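You operate a simulated robot arm through the tools that you are given. There is no shell and no other tool.

The job below is to be done with a simulated two-armed robot. You get a single attempt, and the scene is never put back.

Task
Trace the drawing on the light box with the green pen.
Fine: tracing sheet over it, silver weight on the sheet, light on; stand the pen back in its block. Set down upright: what you pick out.

It is judged by the outcome, as a careful person would: the job done as asked, and still so three seconds after it is handed in. It fails if anything else is knocked over, pushed out of place, dropped, spilled or broken. Flat cloth is picked up by pressing the open fingertips on it (5 to 10 N) and closing them slowly along it; thin cloth reads only 2 to 8 mm in the jaws.

Robot
Two 7-joint arms with fingered hands on one trunk that stands fixed in place. Base frame: the origin is at the foot of the trunk, x ahead of it, y to its left, z up. Readings come in cm, rad, newtons and seconds.
The left shoulder is at [5, 21.4, 86.9], the right one opposite. With the tool pointing down near the work surface each hand reaches from about 42 to 90 cm from the base axis, measured 20 degrees to its own side. Payload 3 kg a hand.
Tool frame (each hand has its own): the origin (TCP) lies between the finger pads and is the grasp point; the fingertips stand 2.6 cm ahead of it; z points along the fingers, y is the line along which they close. The gripper opens to 13.2 cm; its body begins 7.3 cm behind the TCP. The gripper is a hand of 3 fingers: y runs from the thumb to the fingers, the wrist lies at [0, 0, -22.9] in the tool frame, and closing takes about 1.5 s.
Orientation is that of the tool frame in the base frame, as [roll, pitch, yaw] about the fixed x, y, z axes, in that order (R = Rz(yaw) Ry(pitch) Rx(roll)). With the fingers straight down and closing along the base's y, the tool's x points along the base's -x, its y along +y and its z along -z.

Tools
- The arms move only by the tool drive_tool. It takes "left_moves", "right_moves" or both (then of equal length, played together; a hand with none holds still); each is a list of rows, each a list of 2 entries, a list of its own where there are three numbers: the shift along the base's x, y, z in cm, then the turn, a rotation vector about the base's x, y, z in degrees. In form: [[[dx, dy, dz], [rx, ry, rz]], ...]. A call has 1 to 20 rows; each row shifts and turns the commanded pose from where the row before left it. "left_jaw" and "right_jaw" are, for a hand that has rows, the finger opening in cm, from 0 to 13.2, set as the call begins (left out, the last holds). Each row takes 0.2 s and may step no farther than 5 cm and 0.15 rad from the row before; otherwise, or with a gripper value out of range, the whole call is refused. A pose out of reach is approached as far as the arm can. The call stops where the force on the tool passes 40 N (or 10 N more than at its start, if that is more) or the arm is blocked; 0.2 s more then pass. The fingers move at their own pace (about 7.2 cm/s each) and stop on an object; they squeeze with about 30 N. The grip force told is the motor's: it shows also when the fingers shut on nothing. Time passes only in rows, and 0.2 s behind the last, so rows that do not move let the fingers close. It gives the time, the measured TCP pose, the force on the tool (base axes), the opening and the grip force at its end, in the units of the frame above (readings bear some noise), with the torque about the TCP (base axes, N m) and any sound that the robot's microphone picked up.
- Cameras (640 x 400 px; columns grow to the right, rows downward): "scene" is now at [3.04, -1.06, 149.32]; the picture's right is [-0.12, -0.99, 0.00], its down [-0.69, 0.09, -0.72] and it looks along [0.71, -0.09, -0.70] (base axes); focal length 371 px, centre (320, 200). "left" rides on the left gripper at [-6.1, 0.3, -9.2] in its tool frame; the picture's right is [-0.05, -1.00, 0.00], its down [0.83, -0.04, -0.56] and it looks along [0.55, -0.03, 0.83] (tool axes); focal length 230 px, centre (320, 200). "right" rides on the right gripper at [6.1, 0.3, -9.2] in its tool frame; the picture's right is [-0.05, 1.00, 0.00], its down [-0.83, -0.04, -0.56] and it looks along [-0.55, -0.03, 0.83] (tool axes); focal length 230 px, centre (320, 200). There is no depth. A picture from a camera that has moved, and an enlarged one, comes with that camera's place and axes in the base frame and with its lens.
- snapshot(camera): a new picture of that camera. No time passes.
- curl_fingers(finger1, finger2, thumb_bend, hand): sets how far each is bent, from 0 (flat) to 100 (curled in); at 30 the hand is open as for a grip, at 70 the pads meet at the TCP. One left out holds its place. A second passes; each finger stops where it meets its share of the squeeze, and holds until it gets a number again. A gripper value or a shape takes the hand back. It gives what a move gives, with no picture; readings hold the bend of each and the force on the fingers (four entries, about 0 where the hand has none), thumb and palm.
- grasp_type(shape, hand): the hand has 3 fingers and takes this shape, open, in about a second: jaw (thumb against the fingers, like two jaws); tri (thumb and two fingers); tip (a fingertip pinch); poke (one finger out to press); point (the index stretched); flat (the hand flat); cup (the hand cupped); fist (a fist). The gripper value then closes the fingers along that shape, each until it touches; the sizes above hold for jaw. It gives what a move gives, with no picture.
- pan_tilt(pan, tilt): turns the head with the scene camera to pan (to the left, within 1.501 rad either way) and tilt (down, from -0.506 to 1.204), counted from straight ahead of the robot. It gives what a move gives.
- close_up(camera, box): a new picture of the part [left, top, right, bottom] of that camera's present view, enlarged. No time passes.
- hand_in(): hands the job in; it is judged then, once.

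Places have to be worked out from the pictures, the camera data and where the tool is seen. Open the grippers and draw the arms clear of the work before you hand the job in, unless the task says otherwise.

The tools are called after ">>>" as name(argument=value, ...) on one line, values as JSON. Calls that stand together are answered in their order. drive_tool: Moves the arms, as the interface text tells. Its arguments: {"type":"object","properties":{"left_moves":{"type":"array"},"left_jaw":{"type":"number"},"right_moves":{"type":"array"},"right_jaw":{"type":"number"}},"required":[]} The other tools are called the same way: grasp_type (shape, hand) gives the hand a shape; curl_fingers (finger1, finger2, thumb_bend, hand) moves the fingers one by one; pan_tilt (pan, tilt) turns the head that bears the scene camera; snapshot (camera) takes a picture; close_up (camera, box) takes an enlarged picture of a part of a camera's view; hand_in () hands the job in.

At the start:

```text
time: 0.0
left_ee_pos: [53.15, 4.29, 112.59]
left_tcp_rot: [-3.141, 0.0, 2.922]
left_force: [0.1, -0.5, 0.6]
left_wrist_torque: [0.03, -0.02, -0.02]
left_grip_width: 13.17
left_gripper_force: 0.1
left_shape: jaw
left_bend: [30.0, 30.0, 30.0]
left_finger forces: [0.1, 0.0, 0.0, 0.1, 0.0, 0.0]
right_ee_pos: [53.75, -32.99, 112.49]
right_tcp_rot: [-3.141, 0.0, 2.922]
right_force: [-0.9, 0.1, 0.5]
right_wrist_torque: [0.02, -0.02, 0.03]
right_grip_width: 13.17
right_gripper_force: 0.0
right_shape: jaw
right_bend: [30.0, 30.0, 30.0]
right_finger forces: [0.0, 0.0, 0.0, 0.1, 0.1, 0.1]
head pan, tilt (commanded): [-0.122, 0.773]
```

scene: 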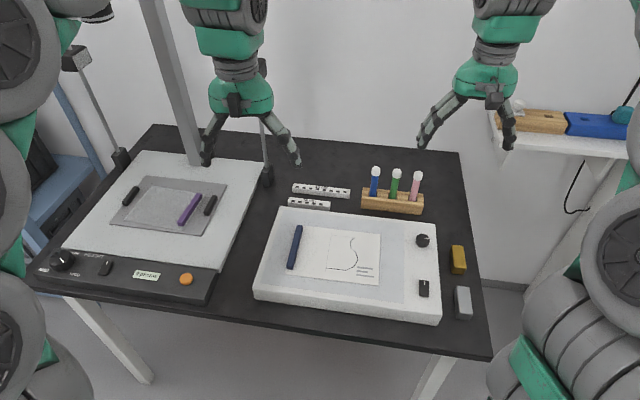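
right: 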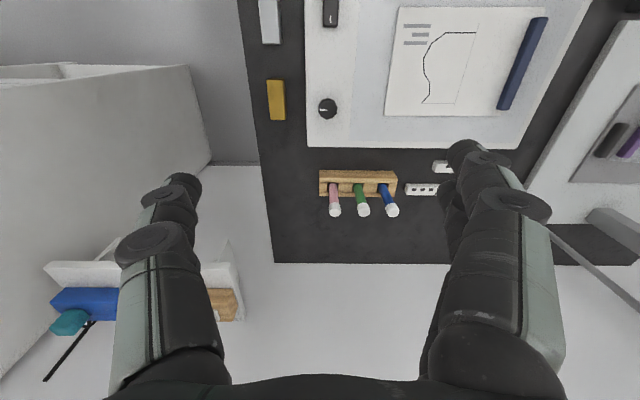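
left: 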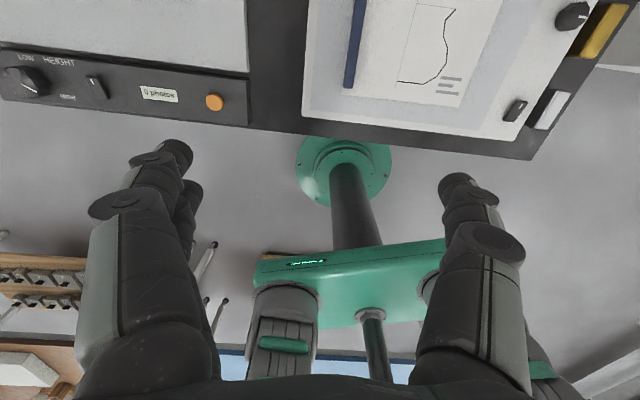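

I'll start by looking closely at the light box and the things around it to find out what everything is.

>>> close_up(camera="scene", box=[240, 190, 400, 290])

>>> close_up(camera="scene", box=[360, 220, 500, 330])

>>> close_up(camera="scene", box=[270, 150, 450, 230])

>>> close_up(camera="scene", box=[30, 140, 280, 310])

```text
4.00 times, centred on (320, 240) of scene
camera zoom: at [3.04, -1.06, 149.32], right [-0.12, -0.99, 0.0], down [-0.69, 0.09, -0.72], along [0.71, -0.09, -0.7], focal length 1485 px, centre (320, 40)
```

zoom: 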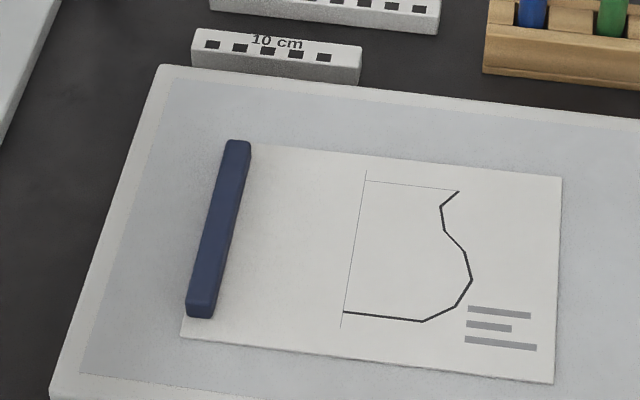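

```text
3.64 times, centred on (430, 275) of scene
camera zoom: at [3.04, -1.06, 149.32], right [-0.12, -0.99, 0.0], down [-0.69, 0.09, -0.72], along [0.71, -0.09, -0.7], focal length 1350 px, centre (-80, -73)
```

zoom: 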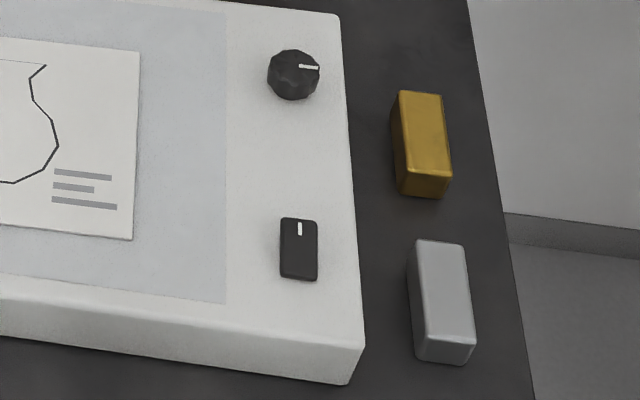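

```text
3.56 times, centred on (360, 190) of scene
camera zoom: at [3.04, -1.06, 149.32], right [-0.12, -0.99, 0.0], down [-0.69, 0.09, -0.72], along [0.71, -0.09, -0.7], focal length 1320 px, centre (178, 236)
```

zoom: 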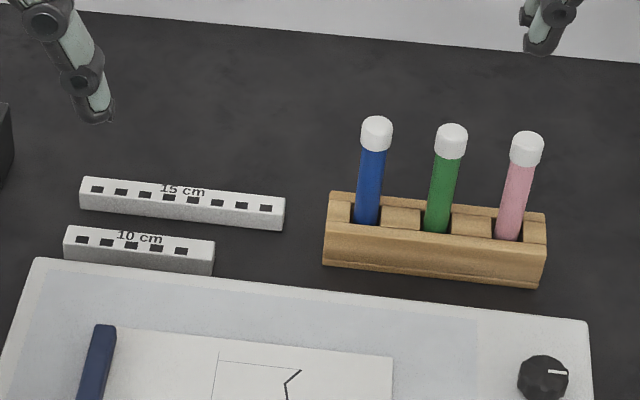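

```text
2.35 times, centred on (155, 225) of scene
camera zoom: at [3.04, -1.06, 149.32], right [-0.12, -0.99, 0.0], down [-0.69, 0.09, -0.72], along [0.71, -0.09, -0.7], focal length 874 px, centre (708, 141)
```

zoom: 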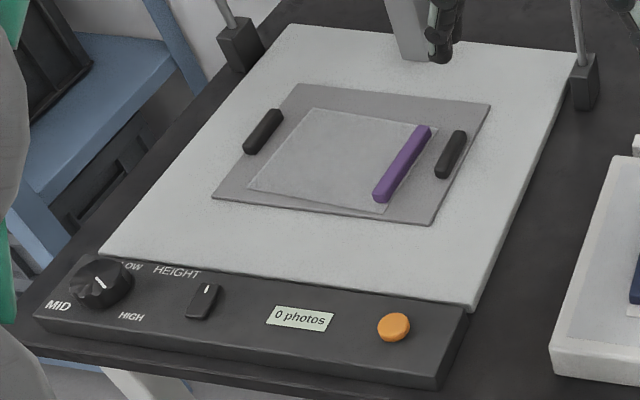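

The copy stand on the left seems to hold a translucent sheet with a purple bar on a grey plate. I zoom in further on this sheet, on its controls and on the light box controls.

>>> close_up(camera="scene", box=[105, 165, 235, 246])

>>> close_up(camera="scene", box=[40, 240, 220, 310])

>>> close_up(camera="scene", box=[400, 220, 480, 325])

>>> close_up(camera="right", box=[240, 0, 640, 220])

```text
4.92 times, centred on (170, 206) of scene
camera zoom: at [3.04, -1.06, 149.32], right [-0.12, -0.99, 0.0], down [-0.69, 0.09, -0.72], along [0.71, -0.09, -0.7], focal length 1828 px, centre (1058, 173)
```

zoom: 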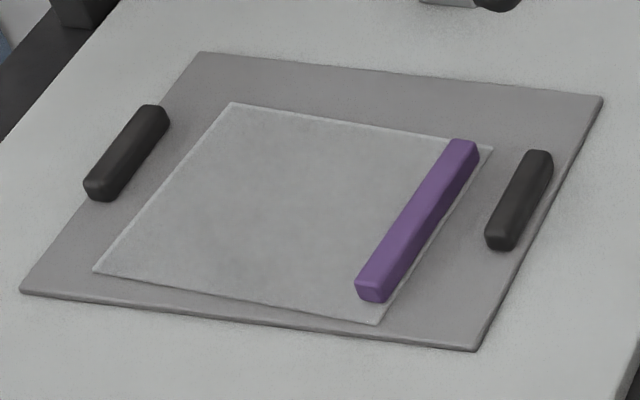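

```text
3.56 times, centred on (130, 275) of scene
camera zoom: at [3.04, -1.06, 149.32], right [-0.12, -0.99, 0.0], down [-0.69, 0.09, -0.72], along [0.71, -0.09, -0.7], focal length 1320 px, centre (996, -67)
```

zoom: 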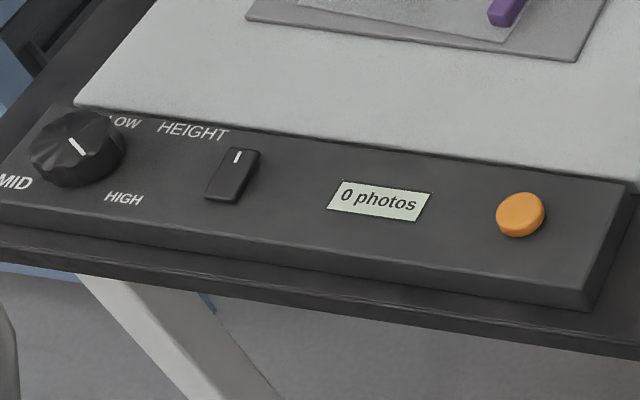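

```text
3.81 times, centred on (440, 272) of scene
camera zoom: at [3.04, -1.06, 149.32], right [-0.12, -0.99, 0.0], down [-0.69, 0.09, -0.72], along [0.71, -0.09, -0.7], focal length 1414 px, centre (-137, -76)
```

zoom: 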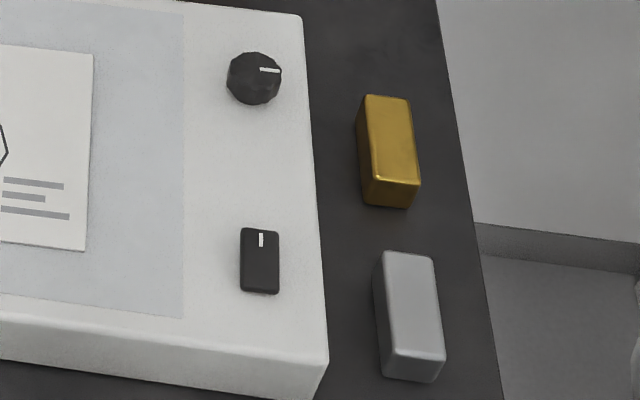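

```text
1.60 times, centred on (440, 110) of right
camera zoom: at [47.87, -31.38, 121.75], right [0.27, 0.96, 0.0], down [0.8, -0.22, 0.56], along [0.54, -0.15, -0.83], focal length 368 px, centre (128, 344)
```

zoom: 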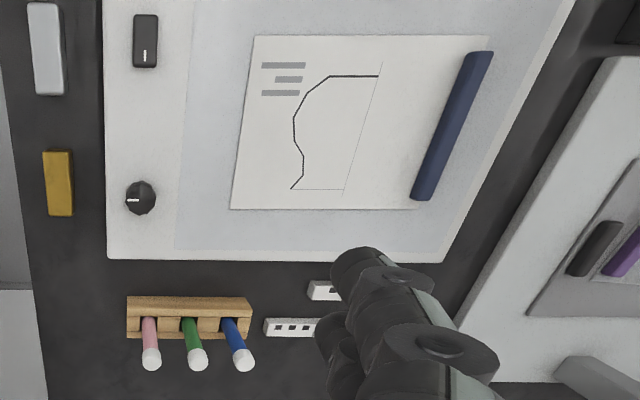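

The light box top works out at about z=78 and is turned about -15° in yaw. I look very closely at the purple bar and the plate to see whether the sheet lies on top of the plate, and at the drawing for its vertices.

>>> close_up(camera="scene", box=[172, 190, 222, 232])

>>> close_up(camera="scene", box=[318, 230, 384, 290])

>>> close_up(camera="scene", box=[356, 160, 430, 220])

>>> close_up(camera="scene", box=[280, 220, 330, 290])

```text
9.52 times, centred on (197, 211) of scene
camera zoom: at [3.04, -1.06, 149.32], right [-0.12, -0.99, 0.0], down [-0.69, 0.09, -0.72], along [0.71, -0.09, -0.7], focal length 3536 px, centre (1491, 95)
```

zoom: 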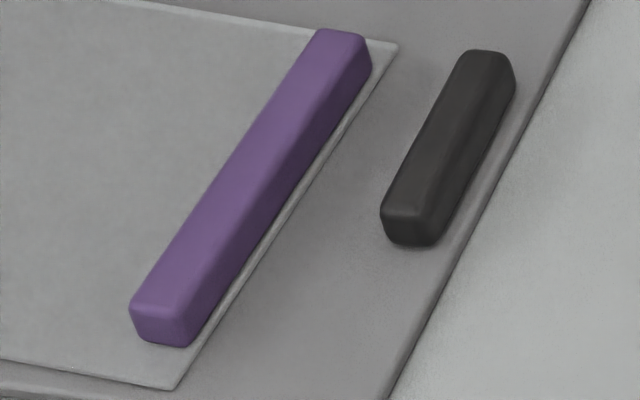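

```text
6.67 times, centred on (351, 260) of scene
camera zoom: at [3.04, -1.06, 149.32], right [-0.12, -0.99, 0.0], down [-0.69, 0.09, -0.72], along [0.71, -0.09, -0.7], focal length 2475 px, centre (113, -200)
```

zoom: 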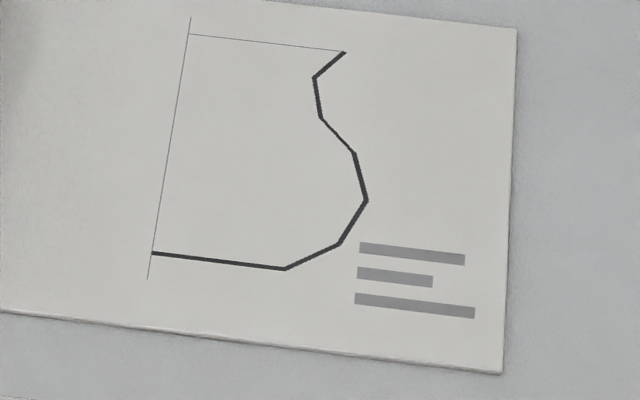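

```text
6.67 times, centred on (393, 190) of scene
camera zoom: at [3.04, -1.06, 149.32], right [-0.12, -0.99, 0.0], down [-0.69, 0.09, -0.72], along [0.71, -0.09, -0.7], focal length 2475 px, centre (-167, 267)
```

zoom: 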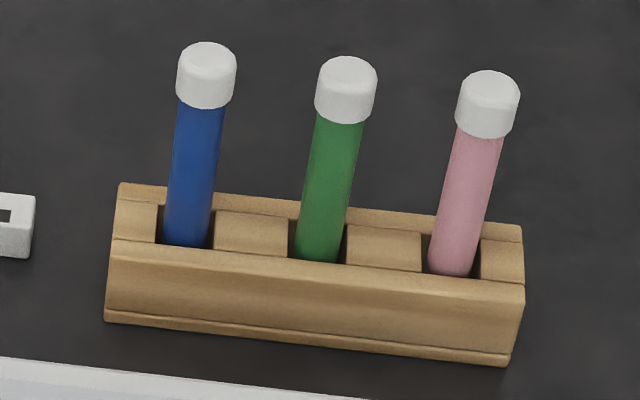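

```text
5.71 times, centred on (305, 255) of scene
camera zoom: at [3.04, -1.06, 149.32], right [-0.12, -0.99, 0.0], down [-0.69, 0.09, -0.72], along [0.71, -0.09, -0.7], focal length 2122 px, centre (406, -114)
```

zoom: 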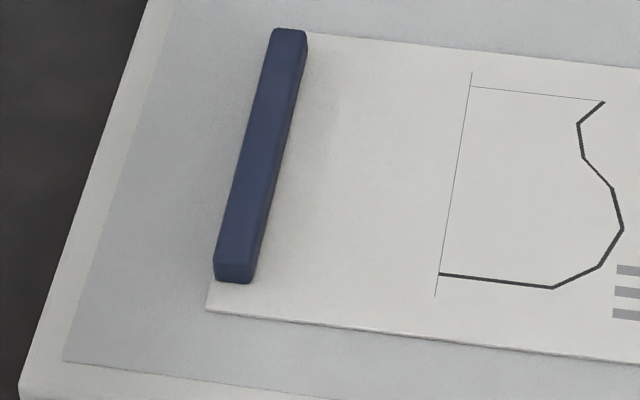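

The sheet lies on top of the plate and the purple bar is its handle; the drawing is a vase half-profile, with the thick line as the shape. The copy stand's column may carry a camera arm overhead, so I turn the head up and left to look at it before moving.

>>> pan_tilt(pan=0.35, tilt=0.35)

>>> snapshot(camera="scene")

```text
time: 0.9
left_ee_pos: [53.1, 4.35, 112.58]
left_tcp_rot: [-3.14, 0.0, 2.921]
left_force: [-0.6, 0.0, -0.1]
left_wrist_torque: [-0.01, 0.0, 0.06]
left_grip_width: 13.17
left_gripper_force: 0.1
left_shape: jaw
left_bend: [30.0, 30.0, 30.0]
left_finger forces: [0.0, 0.0, 0.0, 0.0, 0.1, 0.0]
right_ee_pos: [53.74, -32.9, 112.44]
right_tcp_rot: [-3.14, 0.001, 2.922]
right_force: [0.5, -0.8, 0.1]
right_wrist_torque: [-0.01, 0.01, 0.02]
right_grip_width: 13.18
right_gripper_force: 0.0
right_shape: jaw
right_bend: [30.0, 30.0, 30.0]
right_finger forces: [0.0, 0.0, 0.0, 0.0, 0.0, 0.1]
head pan, tilt (commanded): [0.351, 0.351]
```

```text
taken
camera scene: at [3.66, 3.13, 153.06], right [0.34, -0.94, 0.0], down [-0.32, -0.12, -0.94], along [0.88, 0.32, -0.34], focal length 371 px, centre (320, 200)
```

scene: 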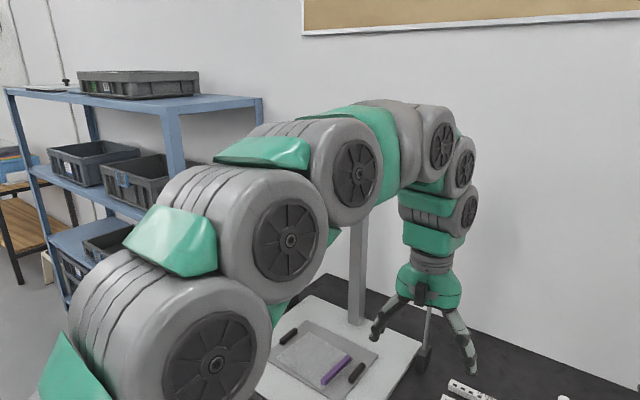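

The left arm hides the top of the column here. I turn the head to see past the arm, since something grey showed in the upper left of the first view.

>>> pan_tilt(pan=0.1, tilt=0.45)

>>> snapshot(camera="scene")

>>> pan_tilt(pan=-0.4, tilt=0.6)

>>> snapshot(camera="scene")

```text
time: 1.7
left_ee_pos: [53.1, 4.37, 112.52]
left_tcp_rot: [3.14, 0.0, 2.922]
left_force: [0.7, 0.2, 0.6]
left_wrist_torque: [0.02, 0.0, -0.01]
left_grip_width: 13.17
left_gripper_force: 0.2
left_shape: jaw
left_bend: [30.0, 30.0, 30.0]
left_finger forces: [0.0, 0.1, 0.0, 0.0, 0.0, 0.1]
right_ee_pos: [53.78, -32.92, 112.5]
right_tcp_rot: [3.141, -0.001, 2.922]
right_force: [-0.4, -0.3, 0.4]
right_wrist_torque: [0.0, -0.02, -0.01]
right_grip_width: 13.21
right_gripper_force: 0.1
right_shape: jaw
right_bend: [30.0, 30.0, 30.0]
right_finger forces: [0.0, 0.0, 0.1, 0.0, 0.0, 0.0]
head pan, tilt (commanded): [0.099, 0.45]
```

```text
taken
camera scene: at [4.05, 0.86, 152.15], right [0.1, -0.99, 0.0], down [-0.43, -0.04, -0.9], along [0.9, 0.09, -0.43], focal length 371 px, centre (320, 200)
```

scene: 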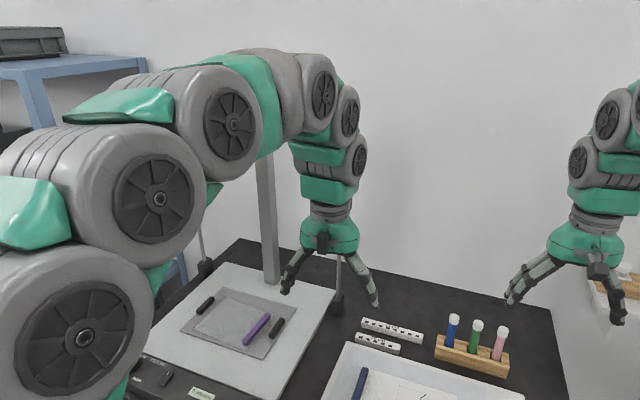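

```text
time: 2.6
left_ee_pos: [53.17, 4.34, 112.55]
left_tcp_rot: [-3.141, -0.001, 2.921]
left_force: [0.2, -0.6, 0.3]
left_wrist_torque: [-0.02, 0.0, -0.01]
left_grip_width: 13.19
left_gripper_force: 0.0
left_shape: jaw
left_bend: [30.0, 30.0, 30.0]
left_finger forces: [0.1, 0.0, 0.1, 0.1, 0.1, 0.0]
right_ee_pos: [53.72, -32.88, 112.59]
right_tcp_rot: [-3.141, 0.0, 2.922]
right_force: [-0.6, -0.6, -0.2]
right_wrist_torque: [-0.01, 0.03, -0.03]
right_grip_width: 13.16
right_gripper_force: 0.1
right_shape: jaw
right_bend: [30.0, 30.0, 30.0]
right_finger forces: [0.1, 0.0, 0.0, 0.1, 0.1, 0.1]
head pan, tilt (commanded): [-0.4, 0.6]
```

```text
taken
camera scene: at [3.06, -3.49, 150.79], right [-0.39, -0.92, 0.0], down [-0.52, 0.22, -0.83], along [0.76, -0.32, -0.56], focal length 371 px, centre (320, 200)
```

scene: 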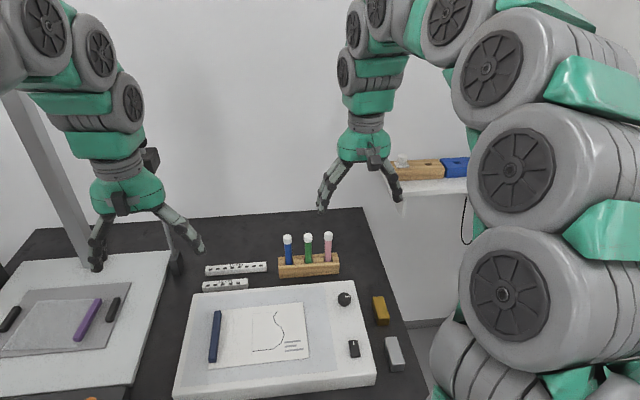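

The column top is still hidden by the left arm. I swing the right hand to look forward-left and up with its camera, to learn what hangs over the copy stand.

>>> drive_tool(right_moves=[[[0, 0, 0], [0, 0, 8.3]], [[0, 0, 0], [0, 0, 8.3]], [[0, 0, 0], [0, 0, 8.3]], [[0, 0, 0], [0, 0, 8.3]], [[0, 0, 0], [0, 0, 8.3]], [[0, 0, 0], [0, 0, 8.3]], [[0, 0, 0], [4.6, -6.8, 0]], [[0, 0, 0], [4.6, -6.8, 0]], [[0, 0, 0], [4.6, -6.8, 0]], [[0, 0, 0], [4.6, -6.8, 0]], [[0, 0, 0], [4.6, -6.8, 0]]])

>>> snapshot(camera="right")

```text
time: 5.0
left_ee_pos: [53.16, 4.4, 112.57]
left_tcp_rot: [3.141, -0.001, 2.924]
left_force: [0.8, 0.1, -0.2]
left_wrist_torque: [0.02, 0.0, 0.03]
left_grip_width: 13.17
left_gripper_force: 0.0
left_shape: jaw
left_bend: [30.0, 30.0, 30.0]
left_finger forces: [0.0, 0.0, 0.0, 0.0, 0.0, 0.0]
right_ee_pos: [53.8, -32.94, 112.47]
right_tcp_rot: [-3.091, 0.719, -2.472]
right_force: [0.0, -0.2, 0.0]
right_wrist_torque: [-0.01, -0.02, -0.02]
right_grip_width: 13.19
right_gripper_force: 0.1
right_shape: jaw
right_bend: [30.0, 30.0, 30.0]
right_finger forces: [0.0, 0.1, 0.0, 0.0, 0.1, 0.1]
head pan, tilt (commanded): [-0.4, 0.6]
```

```text
taken
camera right: at [44.95, -39.07, 115.47], right [-0.56, 0.83, 0.0], down [0.21, 0.15, 0.97], along [0.8, 0.54, -0.26], focal length 230 px, centre (320, 200)
```

right: 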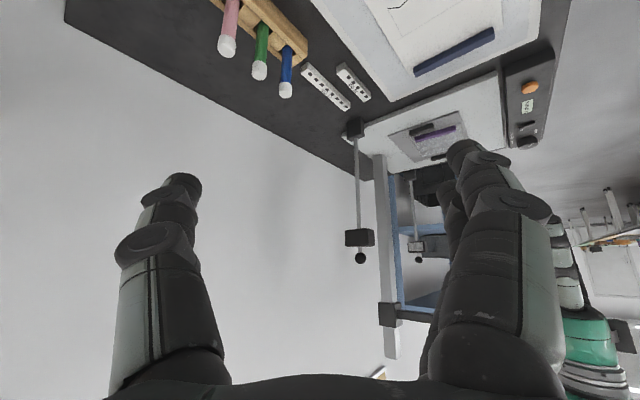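

The picture is upside down: the column ends near z=142 with a clamp and arm at about z=132, partly hidden by a finger. I turn the hand a bit more to bring the camera arm between the fingers.

>>> drive_tool(right_moves=[[[0, 0, 0], [0, 0, 8]], [[0, 0, 0], [0, 0, 8]], [[0, 0, 0], [5.5, -5.5, 0]]])

>>> snapshot(camera="right")

```text
time: 5.8
left_ee_pos: [53.25, 4.42, 112.62]
left_tcp_rot: [3.14, 0.001, 2.923]
left_force: [0.1, -0.5, 0.0]
left_wrist_torque: [0.03, 0.01, 0.0]
left_grip_width: 13.19
left_gripper_force: 0.1
left_shape: jaw
left_bend: [30.0, 30.0, 30.0]
left_finger forces: [0.0, 0.0, 0.1, 0.1, 0.1, 0.1]
right_ee_pos: [53.61, -32.82, 112.45]
right_tcp_rot: [-3.062, 0.851, -2.168]
right_force: [1.1, 0.1, 0.1]
right_wrist_torque: [0.01, -0.02, 0.02]
right_grip_width: 13.18
right_gripper_force: 0.0
right_shape: jaw
right_bend: [30.0, 30.0, 30.0]
right_finger forces: [0.1, 0.1, 0.0, 0.0, 0.0, 0.1]
head pan, tilt (commanded): [-0.4, 0.6]
```

```text
taken
camera right: at [46.69, -41.4, 113.97], right [-0.77, 0.64, -0.01], down [0.07, 0.11, 0.99], along [0.63, 0.76, -0.13], focal length 230 px, centre (320, 200)
```

right: 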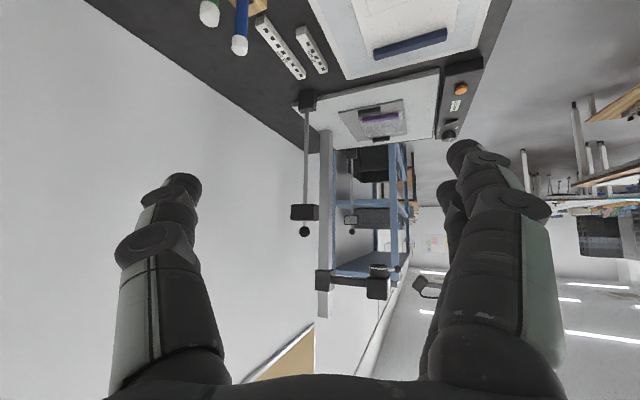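

>>> close_up(camera="right", box=[280, 60, 480, 330])

```text
1.48 times, centred on (380, 195) of right
camera zoom: at [46.69, -41.4, 113.97], right [-0.77, 0.64, -0.01], down [0.07, 0.11, 0.99], along [0.63, 0.76, -0.13], focal length 341 px, centre (231, 207)
```

zoom: 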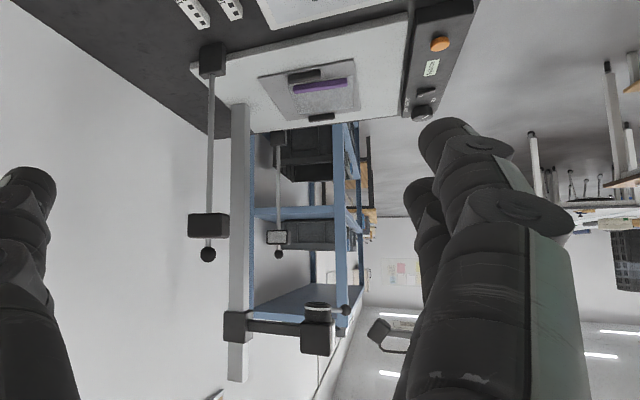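

The copy camera's lens bottom is at about (80, 30, 125), so the left hand can work below it if it stays low. I put the right hand back to its start orientation and return the head to its first view.

>>> drive_tool(right_moves=[[[0, 0, 0], [-5.5, 5.5, 0]], [[0, 0, 0], [0, 0, -8]], [[0, 0, 0], [0, 0, -8]], [[0, 0, 0], [-4.6, 6.8, 0]], [[0, 0, 0], [-4.6, 6.8, 0]], [[0, 0, 0], [-4.6, 6.8, 0]], [[0, 0, 0], [-4.6, 6.8, 0]], [[0, 0, 0], [-4.6, 6.8, 0]], [[0, 0, 0], [0, 0, -8.3]], [[0, 0, 0], [0, 0, -8.3]], [[0, 0, 0], [0, 0, -8.3]], [[0, 0, 0], [0, 0, -8.3]], [[0, 0, 0], [0, 0, -8.3]], [[0, 0, 0], [0, 0, -8.3]]])

>>> pan_tilt(pan=-0.122, tilt=0.773)

>>> close_up(camera="scene", box=[30, 140, 280, 310])

```text
time: 8.8
left_ee_pos: [53.11, 4.33, 112.5]
left_tcp_rot: [-3.141, 0.0, 2.922]
left_force: [0.3, -0.7, -0.5]
left_wrist_torque: [0.01, 0.02, -0.02]
left_grip_width: 13.2
left_gripper_force: 0.1
left_shape: jaw
left_bend: [30.0, 30.0, 30.0]
left_finger forces: [0.0, 0.0, 0.0, 0.0, 0.1, 0.1]
right_ee_pos: [53.65, -32.98, 112.36]
right_tcp_rot: [-3.141, 0.0, 2.92]
right_force: [0.1, 0.0, 0.2]
right_wrist_torque: [-0.01, 0.0, 0.0]
right_grip_width: 13.2
right_gripper_force: 0.0
right_shape: jaw
right_bend: [30.0, 30.0, 30.0]
right_finger forces: [0.0, 0.1, 0.0, 0.0, 0.0, 0.1]
head pan, tilt (commanded): [-0.4, 0.6]
```

```text
time: 9.6
left_ee_pos: [53.16, 4.3, 112.67]
left_tcp_rot: [-3.14, 0.001, 2.921]
left_force: [-0.1, 0.2, -0.4]
left_wrist_torque: [-0.01, -0.01, 0.0]
left_grip_width: 13.2
left_gripper_force: 0.0
left_shape: jaw
left_bend: [30.0, 30.0, 30.0]
left_finger forces: [0.0, 0.0, 0.1, 0.1, 0.0, 0.1]
right_ee_pos: [53.76, -32.95, 112.42]
right_tcp_rot: [3.142, 0.001, 2.922]
right_force: [-0.6, -0.1, -0.3]
right_wrist_torque: [0.0, -0.02, -0.02]
right_grip_width: 13.17
right_gripper_force: 0.0
right_shape: jaw
right_bend: [30.0, 30.0, 30.0]
right_finger forces: [0.1, 0.1, 0.0, 0.0, 0.1, 0.0]
head pan, tilt (commanded): [-0.122, 0.773]
```

```text
2.35 times, centred on (155, 225) of scene
camera zoom: at [3.04, -1.06, 149.32], right [-0.12, -0.99, 0.0], down [-0.69, 0.09, -0.72], along [0.71, -0.09, -0.7], focal length 874 px, centre (708, 141)
```

zoom: 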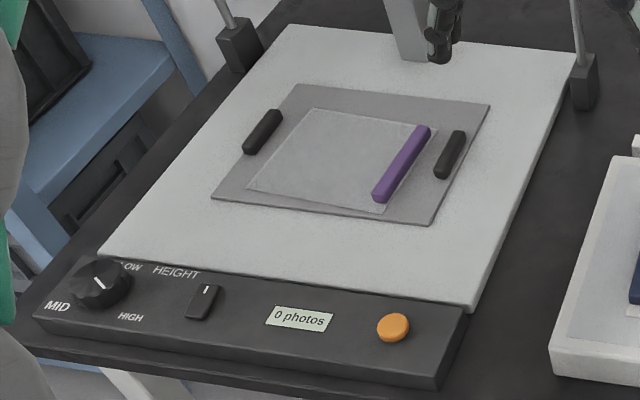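

I estimate the purple bar's middle at about (76.6, 25.0), its top near z=78.3, turned about -19.5°. I bring the left hand low and over it (staying under the copy camera), with the fingers narrowed to 4 cm.

>>> drive_tool(left_moves=[[[0, 0, -4.5], [0, 0, 0]], [[0, 0, -4.5], [0, 0, 0]], [[0, 0, -4.5], [0, 0, 0]], [[0, 0, -4.5], [0, 0, 0]], [[0, 0, -4.5], [0, 0, 0]], [[1.6, 3.6, 0], [0, 0, 0]], [[1.6, 3.6, 0], [0, 0, 0]], [[1.6, 3.6, 0], [0, 0, 0]], [[1.6, 3.6, 0], [0, 0, -1.7]], [[1.6, 3.6, 0], [0, 0, -1.7]], [[3.5, 0.8, 0], [0, 0, -1.7]], [[3.5, 0.8, 0], [0, 0, -1.8]]], left_jaw=4)

>>> snapshot(camera="scene")

>>> snapshot(camera="left")

```text
time: 12.2
left_ee_pos: [68.3, 23.87, 90.06]
left_tcp_rot: [3.141, -0.001, 2.802]
left_force: [0.4, 1.6, -0.3]
left_wrist_torque: [-0.01, -0.02, 0.0]
left_grip_width: 4.01
left_gripper_force: 0.1
left_shape: jaw
left_bend: [73.0, 73.0, 70.0]
left_finger forces: [0.0, 0.0, 0.0, 0.0, 0.0, 0.0]
right_ee_pos: [53.75, -32.92, 112.5]
right_tcp_rot: [-3.141, 0.0, 2.921]
right_force: [-0.7, 0.2, 0.0]
right_wrist_torque: [0.0, -0.01, 0.0]
right_grip_width: 13.17
right_gripper_force: 0.1
right_shape: jaw
right_bend: [30.0, 30.0, 30.0]
right_finger forces: [0.1, 0.0, 0.0, 0.1, 0.0, 0.0]
head pan, tilt (commanded): [-0.122, 0.773]
```

```text
taken
camera scene: at [3.04, -1.06, 149.31], right [-0.12, -0.99, 0.0], down [-0.69, 0.09, -0.72], along [0.71, -0.09, -0.7], focal length 371 px, centre (320, 200)
```

scene: 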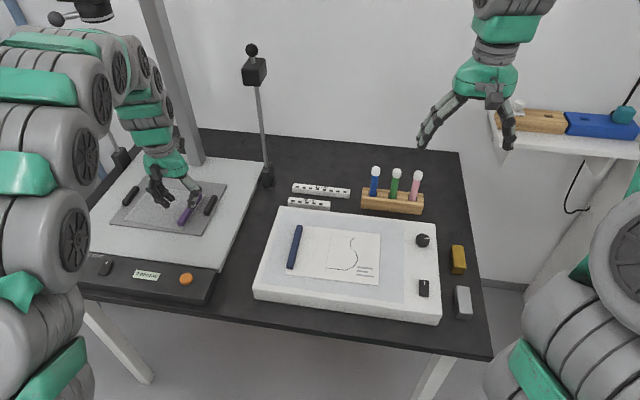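

```text
taken
camera left: at [74.15, 22.21, 99.35], right [-0.28, -0.96, 0.0], down [-0.8, 0.24, 0.56], along [-0.53, 0.16, -0.83], focal length 230 px, centre (320, 200)
```

left: 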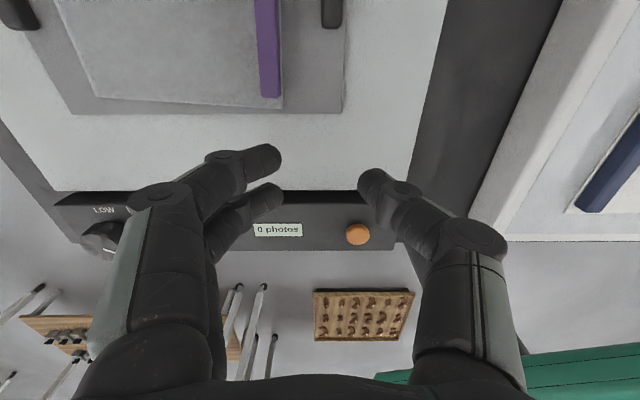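

The left hand is low and clear of the copy camera. The plate corner triangulates to about z=75.7, lower than I assumed, so I zoom in on the bar from the left camera to fix its place.

>>> close_up(camera="left", box=[180, 0, 360, 120])

>>> close_up(camera="scene", box=[100, 120, 250, 240])

```text
3.33 times, centred on (270, 60) of left
camera zoom: at [74.15, 22.21, 99.35], right [-0.28, -0.96, 0.0], down [-0.8, 0.24, 0.56], along [-0.53, 0.16, -0.83], focal length 767 px, centre (487, 667)
```

zoom: 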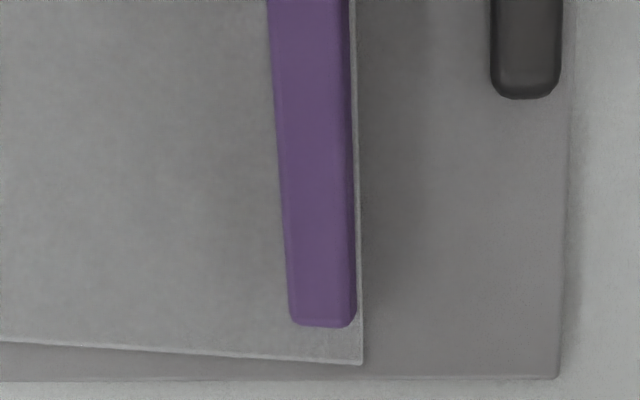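

```text
3.33 times, centred on (175, 180) of scene
camera zoom: at [3.04, -1.06, 149.31], right [-0.12, -0.99, 0.0], down [-0.69, 0.09, -0.72], along [0.71, -0.09, -0.7], focal length 1238 px, centre (803, 267)
```

zoom: 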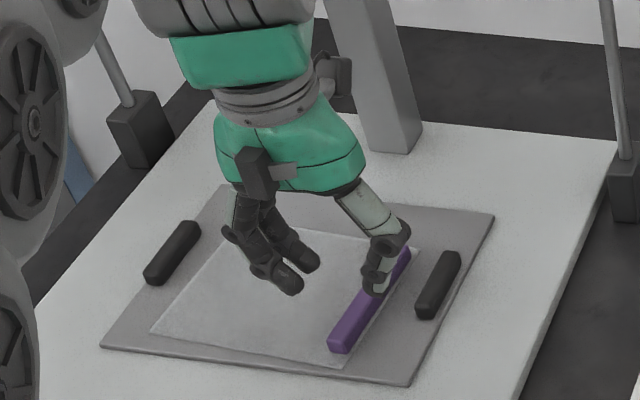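

The bar's top is at about z=77.7 and the sheet at 76.2, with the bar's near end at (72.0, 27.1). I move over the grip place (75.8, 25.8), lower to z=84 and check the alignment.

>>> drive_tool(left_moves=[[[3.73, 0.94, -2], [0, 0, 0]], [[3.73, 0.94, -2], [0, 0, 0]], [[0, 0, -2], [0, 0, 0]]], left_jaw=3.6)

>>> close_up(camera="left", box=[160, 0, 480, 240])

>>> close_up(camera="scene", box=[130, 140, 240, 240])

```text
time: 13.0
left_ee_pos: [75.68, 25.75, 83.98]
left_tcp_rot: [-3.141, -0.003, 2.801]
left_force: [-0.5, -0.2, 0.7]
left_wrist_torque: [-0.02, 0.02, 0.0]
left_grip_width: 3.65
left_gripper_force: 0.0
left_shape: jaw
left_bend: [73.0, 73.0, 70.0]
left_finger forces: [0.0, 0.1, 0.0, 0.0, 0.1, 0.0]
right_ee_pos: [53.88, -32.98, 112.5]
right_tcp_rot: [3.139, 0.0, 2.924]
right_force: [-0.1, 0.0, 0.3]
right_wrist_torque: [0.06, 0.02, 0.02]
right_grip_width: 13.22
right_gripper_force: 0.1
right_shape: jaw
right_bend: [30.0, 30.0, 30.0]
right_finger forces: [0.0, 0.1, 0.0, 0.0, 0.0, 0.0]
head pan, tilt (commanded): [-0.122, 0.773]
```

```text
1.67 times, centred on (320, 120) of left
camera zoom: at [81.57, 24.12, 93.32], right [-0.28, -0.96, 0.0], down [-0.8, 0.24, 0.56], along [-0.53, 0.16, -0.83], focal length 384 px, centre (320, 333)
```

zoom: 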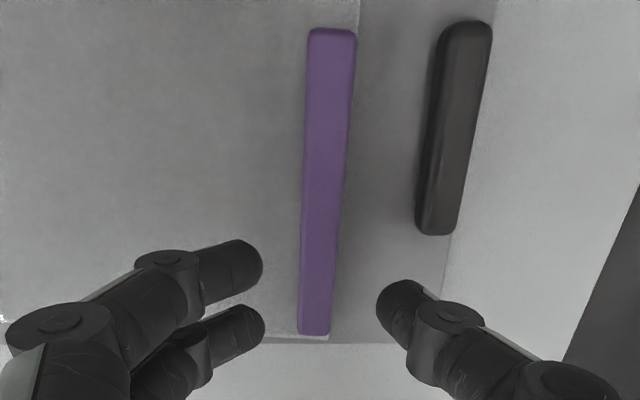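

```text
4.00 times, centred on (185, 190) of scene
camera zoom: at [3.04, -1.06, 149.31], right [-0.12, -0.99, 0.0], down [-0.69, 0.09, -0.72], along [0.71, -0.09, -0.7], focal length 1485 px, centre (860, 240)
```

zoom: 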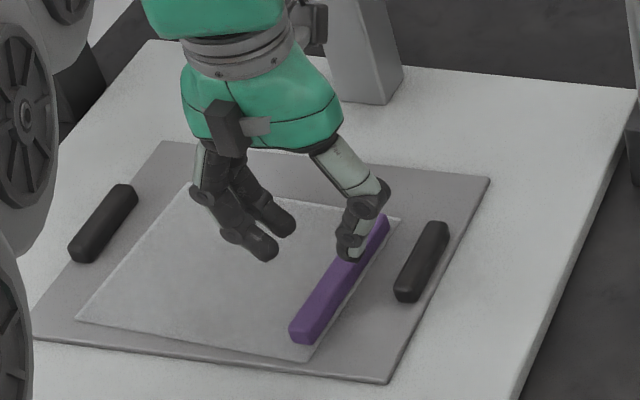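

The bar sits centred between thumb and fingers. I descend to z=80.4, then check force and clearance.

>>> drive_tool(left_moves=[[[0, 0, -1.2], [0, 0, -1]], [[0, 0, -1.2], [0, 0, 0]], [[0, 0, -1.2], [0, 0, 0]]])

>>> close_up(camera="left", box=[160, 0, 480, 240])

>>> close_up(camera="scene", box=[140, 170, 220, 230])

```text
time: 13.8
left_ee_pos: [75.5, 25.9, 80.54]
left_tcp_rot: [-3.141, 0.001, 2.783]
left_force: [-0.1, -0.2, 0.0]
left_wrist_torque: [-0.03, 0.0, 0.01]
left_grip_width: 3.63
left_gripper_force: 0.0
left_shape: jaw
left_bend: [73.0, 73.0, 70.0]
left_finger forces: [0.0, 0.0, 0.0, 0.1, 0.0, 0.1]
right_ee_pos: [53.76, -32.89, 112.47]
right_tcp_rot: [3.14, 0.002, 2.924]
right_force: [-0.8, -0.1, -0.5]
right_wrist_torque: [-0.02, 0.02, 0.0]
right_grip_width: 13.17
right_gripper_force: 0.0
right_shape: jaw
right_bend: [30.0, 30.0, 30.0]
right_finger forces: [0.1, 0.0, 0.1, 0.0, 0.0, 0.0]
head pan, tilt (commanded): [-0.122, 0.773]
```

```text
1.67 times, centred on (320, 120) of left
camera zoom: at [81.42, 24.04, 89.88], right [-0.3, -0.95, 0.0], down [-0.79, 0.25, 0.56], along [-0.53, 0.17, -0.83], focal length 384 px, centre (320, 333)
```

zoom: 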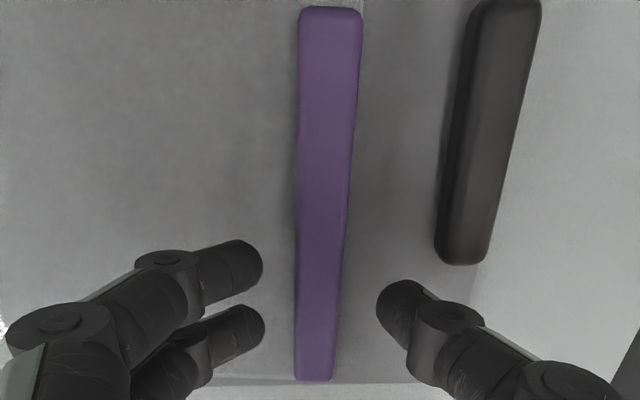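

```text
6.67 times, centred on (180, 200) of scene
camera zoom: at [3.04, -1.06, 149.31], right [-0.12, -0.99, 0.0], down [-0.69, 0.09, -0.72], along [0.71, -0.09, -0.7], focal length 2475 px, centre (1253, 200)
```

zoom: 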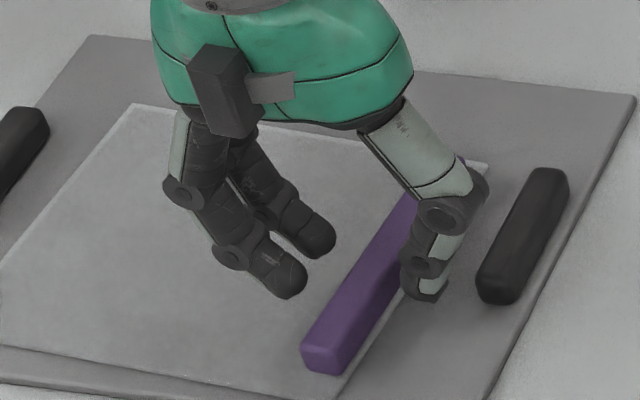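

No contact yet, and the fingertips are still about 1.5 cm above the sheet. I go down another 1.3 cm and watch the force.

>>> drive_tool(left_moves=[[[0, 0, -0.5], [0, 0, 0]], [[0, 0, -0.4], [0, 0, 0]], [[0, 0, -0.4], [0, 0, 0]]])

>>> close_up(camera="scene", box=[140, 170, 220, 230])

```text
time: 14.6
left_ee_pos: [75.67, 26.12, 79.29]
left_tcp_rot: [3.139, 0.003, 2.785]
left_force: [-0.8, 1.1, 9.8]
left_wrist_torque: [0.28, -0.07, -0.01]
left_grip_width: 3.65
left_gripper_force: 0.0
left_shape: jaw
left_bend: [74.0, 74.0, 70.0]
left_finger forces: [4.4, 4.7, 0.1, 0.1, 0.0, 0.0]
right_ee_pos: [53.72, -32.9, 112.46]
right_tcp_rot: [-3.141, -0.001, 2.924]
right_force: [-0.2, 0.0, 0.6]
right_wrist_torque: [-0.01, -0.03, -0.07]
right_grip_width: 13.19
right_gripper_force: 0.1
right_shape: jaw
right_bend: [30.0, 30.0, 30.0]
right_finger forces: [0.0, 0.1, 0.1, 0.1, 0.0, 0.0]
head pan, tilt (commanded): [-0.122, 0.773]
```

```text
6.67 times, centred on (180, 200) of scene
camera zoom: at [3.02, -1.06, 149.31], right [-0.12, -0.99, 0.0], down [-0.69, 0.09, -0.72], along [0.71, -0.09, -0.7], focal length 2475 px, centre (1253, 200)
```

zoom: 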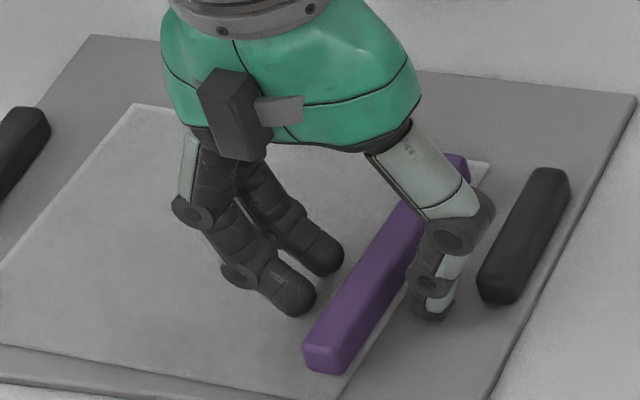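

Both fingertips now press on the sheet (about 9 N), so its surface is reached. I lift 0.3 cm to relieve it and close on the bar.

>>> drive_tool(left_moves=[[[0, 0, 0.35], [0, 0, 0]], [[0, 0, 0], [0, 0, 0]]])

>>> drive_tool(left_moves=[[[0, 0, 0], [0, 0, 0]], [[0, 0, 0], [0, 0, 0]], [[0, 0, 0], [0, 0, 0]], [[0, 0, 0], [0, 0, 0]], [[0, 0, 0], [0, 0, 0]], [[0, 0, 0], [0, 0, 0]]], left_jaw=0.8)

>>> close_up(camera="scene", box=[140, 170, 220, 230])

>>> close_up(camera="left", box=[160, 0, 480, 240])

```text
time: 15.2
left_ee_pos: [75.62, 25.92, 79.6]
left_tcp_rot: [3.141, -0.001, 2.784]
left_force: [0.2, -0.2, 0.1]
left_wrist_torque: [0.0, 0.0, -0.01]
left_grip_width: 3.62
left_gripper_force: 0.1
left_shape: jaw
left_bend: [74.0, 74.0, 70.0]
left_finger forces: [0.1, 0.0, 0.0, 0.0, 0.1, 0.0]
right_ee_pos: [53.76, -33.05, 112.43]
right_tcp_rot: [3.142, 0.001, 2.921]
right_force: [-0.8, 0.6, 0.4]
right_wrist_torque: [-0.02, -0.01, 0.0]
right_grip_width: 13.21
right_gripper_force: 0.0
right_shape: jaw
right_bend: [30.0, 30.0, 30.0]
right_finger forces: [0.0, 0.0, 0.1, 0.0, 0.0, 0.0]
head pan, tilt (commanded): [-0.122, 0.773]
```

```text
time: 16.6
left_ee_pos: [75.59, 25.85, 79.49]
left_tcp_rot: [-3.141, 0.0, 2.782]
left_force: [0.6, 0.4, 0.2]
left_wrist_torque: [0.04, -0.02, 0.02]
left_grip_width: 1.01
left_gripper_force: 30.2
left_shape: jaw
left_bend: [72.0, 72.0, 70.0]
left_finger forces: [13.5, 13.5, 0.0, 0.1, 27.1, 0.0]
right_ee_pos: [53.64, -32.9, 112.43]
right_tcp_rot: [-3.14, -0.001, 2.924]
right_force: [-0.8, 0.8, 0.1]
right_wrist_torque: [0.03, 0.01, -0.05]
right_grip_width: 13.2
right_gripper_force: 0.1
right_shape: jaw
right_bend: [30.0, 30.0, 30.0]
right_finger forces: [0.0, 0.1, 0.0, 0.0, 0.0, 0.0]
head pan, tilt (commanded): [-0.122, 0.773]
```

```text
6.67 times, centred on (180, 200) of scene
camera zoom: at [3.04, -1.06, 149.31], right [-0.12, -0.99, 0.0], down [-0.69, 0.09, -0.72], along [0.71, -0.09, -0.7], focal length 2475 px, centre (1253, 200)
```

zoom: 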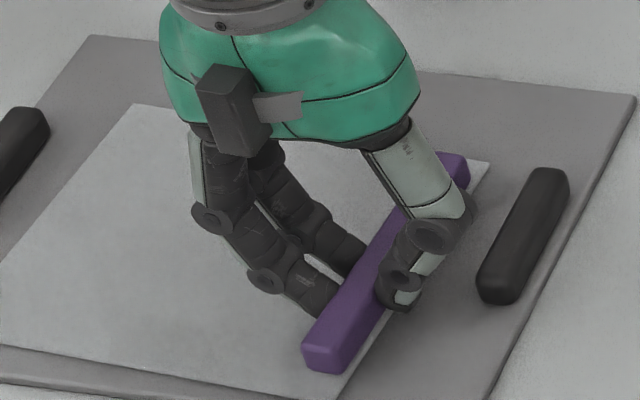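

```text
1.67 times, centred on (320, 120) of left
camera zoom: at [81.49, 24.04, 88.91], right [-0.3, -0.95, 0.0], down [-0.79, 0.25, 0.56], along [-0.53, 0.17, -0.83], focal length 384 px, centre (320, 333)
```

zoom: 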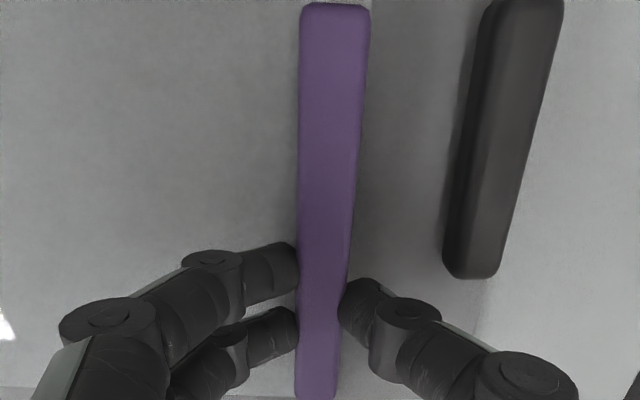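

The bar is gripped: 27 N on the thumb and 13.5 N on each finger. I lift 3 cm gently and look.

>>> drive_tool(left_moves=[[[0, 0, 0.6], [0, 0, 0]], [[0, 0, 0.8], [0, 0, 0]], [[0, 0, 0.8], [0, 0, 0]], [[0, 0, 0.8], [0, 0, 0]], [[0, 0, 0], [0, 0, 0]]])

>>> close_up(camera="scene", box=[100, 140, 240, 240])

```text
time: 17.8
left_ee_pos: [75.6, 25.9, 82.57]
left_tcp_rot: [-3.141, 0.0, 2.785]
left_force: [0.4, -0.7, -0.3]
left_wrist_torque: [-0.03, 0.02, -0.01]
left_grip_width: 1.03
left_gripper_force: 29.4
left_shape: jaw
left_bend: [72.0, 72.0, 70.0]
left_finger forces: [13.7, 13.8, 0.0, 0.0, 27.6, 0.1]
right_ee_pos: [53.7, -33.03, 112.48]
right_tcp_rot: [3.139, 0.0, 2.921]
right_force: [-0.1, 0.8, 0.1]
right_wrist_torque: [0.0, 0.02, 0.0]
right_grip_width: 13.18
right_gripper_force: 0.1
right_shape: jaw
right_bend: [30.0, 30.0, 30.0]
right_finger forces: [0.0, 0.0, 0.0, 0.0, 0.0, 0.0]
head pan, tilt (commanded): [-0.122, 0.773]
```

```text
4.00 times, centred on (170, 190) of scene
camera zoom: at [3.04, -1.06, 149.31], right [-0.12, -0.99, 0.0], down [-0.69, 0.09, -0.72], along [0.71, -0.09, -0.7], focal length 1485 px, centre (920, 240)
```

zoom: 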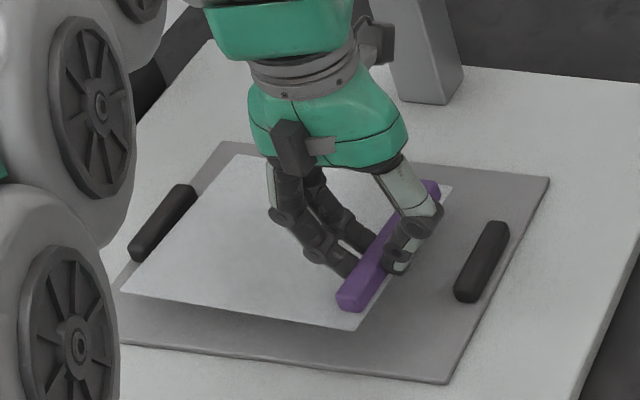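

The sheet comes up flat and rigid with the plate left behind. I lift to z=88 and pull back toward the robot, at the same time moving the right hand out to the right to make room.

>>> drive_tool(left_moves=[[[0, 0, 2.7], [0, 0, 0]], [[0, 0, 2.7], [0, 0, 0]], [[-3.5, 0, 0], [0, 0, 0]], [[-3.8, 0, 0], [0, 0, 0]], [[-3.8, 0, 0], [0, 0, 0]], [[-3.8, 0, 0], [0, 0, 0]], [[-3.8, 0, 0], [0, 0, 0]], [[-3.8, 0, 0], [0, 0, 0]]], right_moves=[[[0, -2, 0], [0, 0, 0]], [[0, -2, 0], [0, 0, 0]], [[0, -2, 0], [0, 0, 0]], [[0, -2, 0], [0, 0, 0]], [[0, -2, 0], [0, 0, 0]], [[0, -2, 0], [0, 0, 0]], [[0, -2, 0], [0, 0, 0]], [[0, -2, 0], [0, 0, 0]]])

>>> snapshot(camera="scene")

```text
time: 19.6
left_ee_pos: [52.97, 25.98, 87.88]
left_tcp_rot: [3.141, 0.0, 2.785]
left_force: [-0.1, 0.0, 0.3]
left_wrist_torque: [-0.02, 0.0, -0.03]
left_grip_width: 1.02
left_gripper_force: 30.4
left_shape: jaw
left_bend: [72.0, 72.0, 70.0]
left_finger forces: [13.7, 13.8, 0.0, 0.0, 27.6, 0.1]
right_ee_pos: [53.77, -48.78, 112.45]
right_tcp_rot: [-3.141, -0.001, 2.923]
right_force: [-0.2, -0.5, 0.5]
right_wrist_torque: [0.05, 0.0, 0.01]
right_grip_width: 13.18
right_gripper_force: 0.1
right_shape: jaw
right_bend: [30.0, 30.0, 30.0]
right_finger forces: [0.0, 0.1, 0.1, 0.0, 0.0, 0.1]
head pan, tilt (commanded): [-0.122, 0.773]
```

```text
taken
camera scene: at [3.03, -1.06, 149.31], right [-0.12, -0.99, 0.0], down [-0.69, 0.09, -0.72], along [0.71, -0.09, -0.7], focal length 371 px, centre (320, 200)
```

scene: 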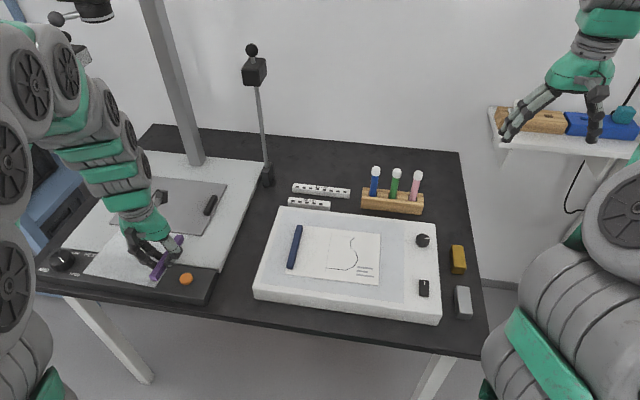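

All steady. Now I carry the sheet across to over the light box at z=88, turning it 4.3° to match the light box.

>>> drive_tool(left_moves=[[[0, -4, 0], [0, 0, 0]], [[0, -4.2, 0], [0, 0, 0]], [[0, -4.2, 0], [0, 0, 0]], [[0, -4.2, 0], [0, 0, 0.5]], [[0, -4.2, 0], [0, 0, 0.5]], [[0, -4.2, 0], [0, 0, 0.5]], [[0, -4.2, 0], [0, 0, 0.5]], [[0, -4.2, 0], [0, 0, 0.5]], [[0, -4.2, 0], [0, 0, 0.6]], [[0, -4.2, 0], [0, 0, 0.6]], [[0.1, -4, 0], [0, 0, 0.6]], [[0, 0, 0], [0, 0, 0]]])

>>> snapshot(camera="scene")

>>> close_up(camera="scene", box=[240, 190, 460, 330])

```text
time: 22.2
left_ee_pos: [53.26, -19.85, 87.96]
left_tcp_rot: [-3.141, 0.0, 2.859]
left_force: [0.4, 0.9, 0.0]
left_wrist_torque: [0.0, 0.02, 0.01]
left_grip_width: 1.02
left_gripper_force: 29.7
left_shape: jaw
left_bend: [72.0, 72.0, 70.0]
left_finger forces: [13.6, 13.8, 0.1, 0.0, 27.5, 0.1]
right_ee_pos: [53.8, -48.69, 112.35]
right_tcp_rot: [-3.141, 0.0, 2.925]
right_force: [-0.4, -0.3, 0.3]
right_wrist_torque: [-0.02, 0.0, -0.02]
right_grip_width: 13.2
right_gripper_force: 0.0
right_shape: jaw
right_bend: [30.0, 30.0, 30.0]
right_finger forces: [0.0, 0.1, 0.1, 0.1, 0.0, 0.1]
head pan, tilt (commanded): [-0.122, 0.773]
```

```text
taken
camera scene: at [3.03, -1.06, 149.31], right [-0.12, -0.99, 0.0], down [-0.69, 0.09, -0.72], along [0.71, -0.09, -0.7], focal length 371 px, centre (320, 200)
```

scene: 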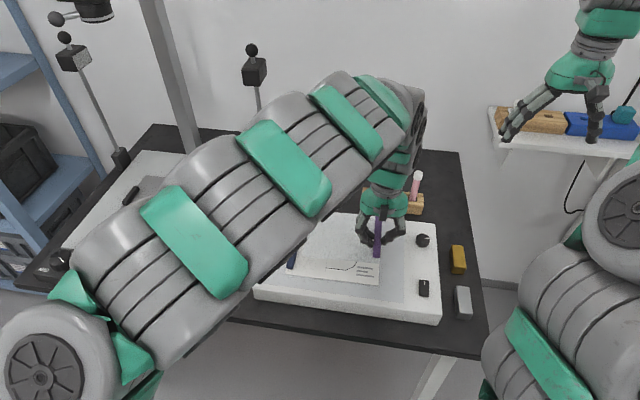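

```text
2.86 times, centred on (350, 260) of scene
camera zoom: at [3.03, -1.06, 149.31], right [-0.12, -0.99, 0.0], down [-0.69, 0.09, -0.72], along [0.71, -0.09, -0.7], focal length 1061 px, centre (234, 29)
```

zoom: 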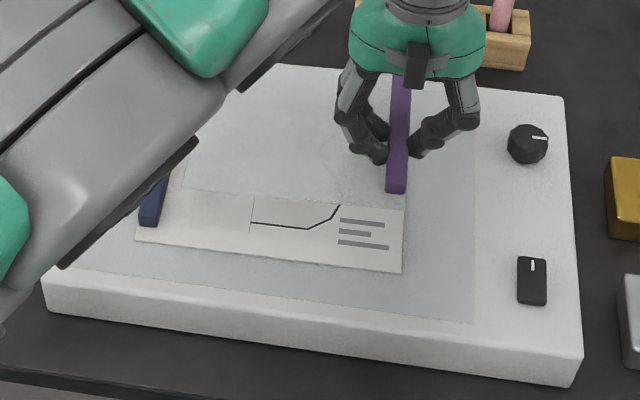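

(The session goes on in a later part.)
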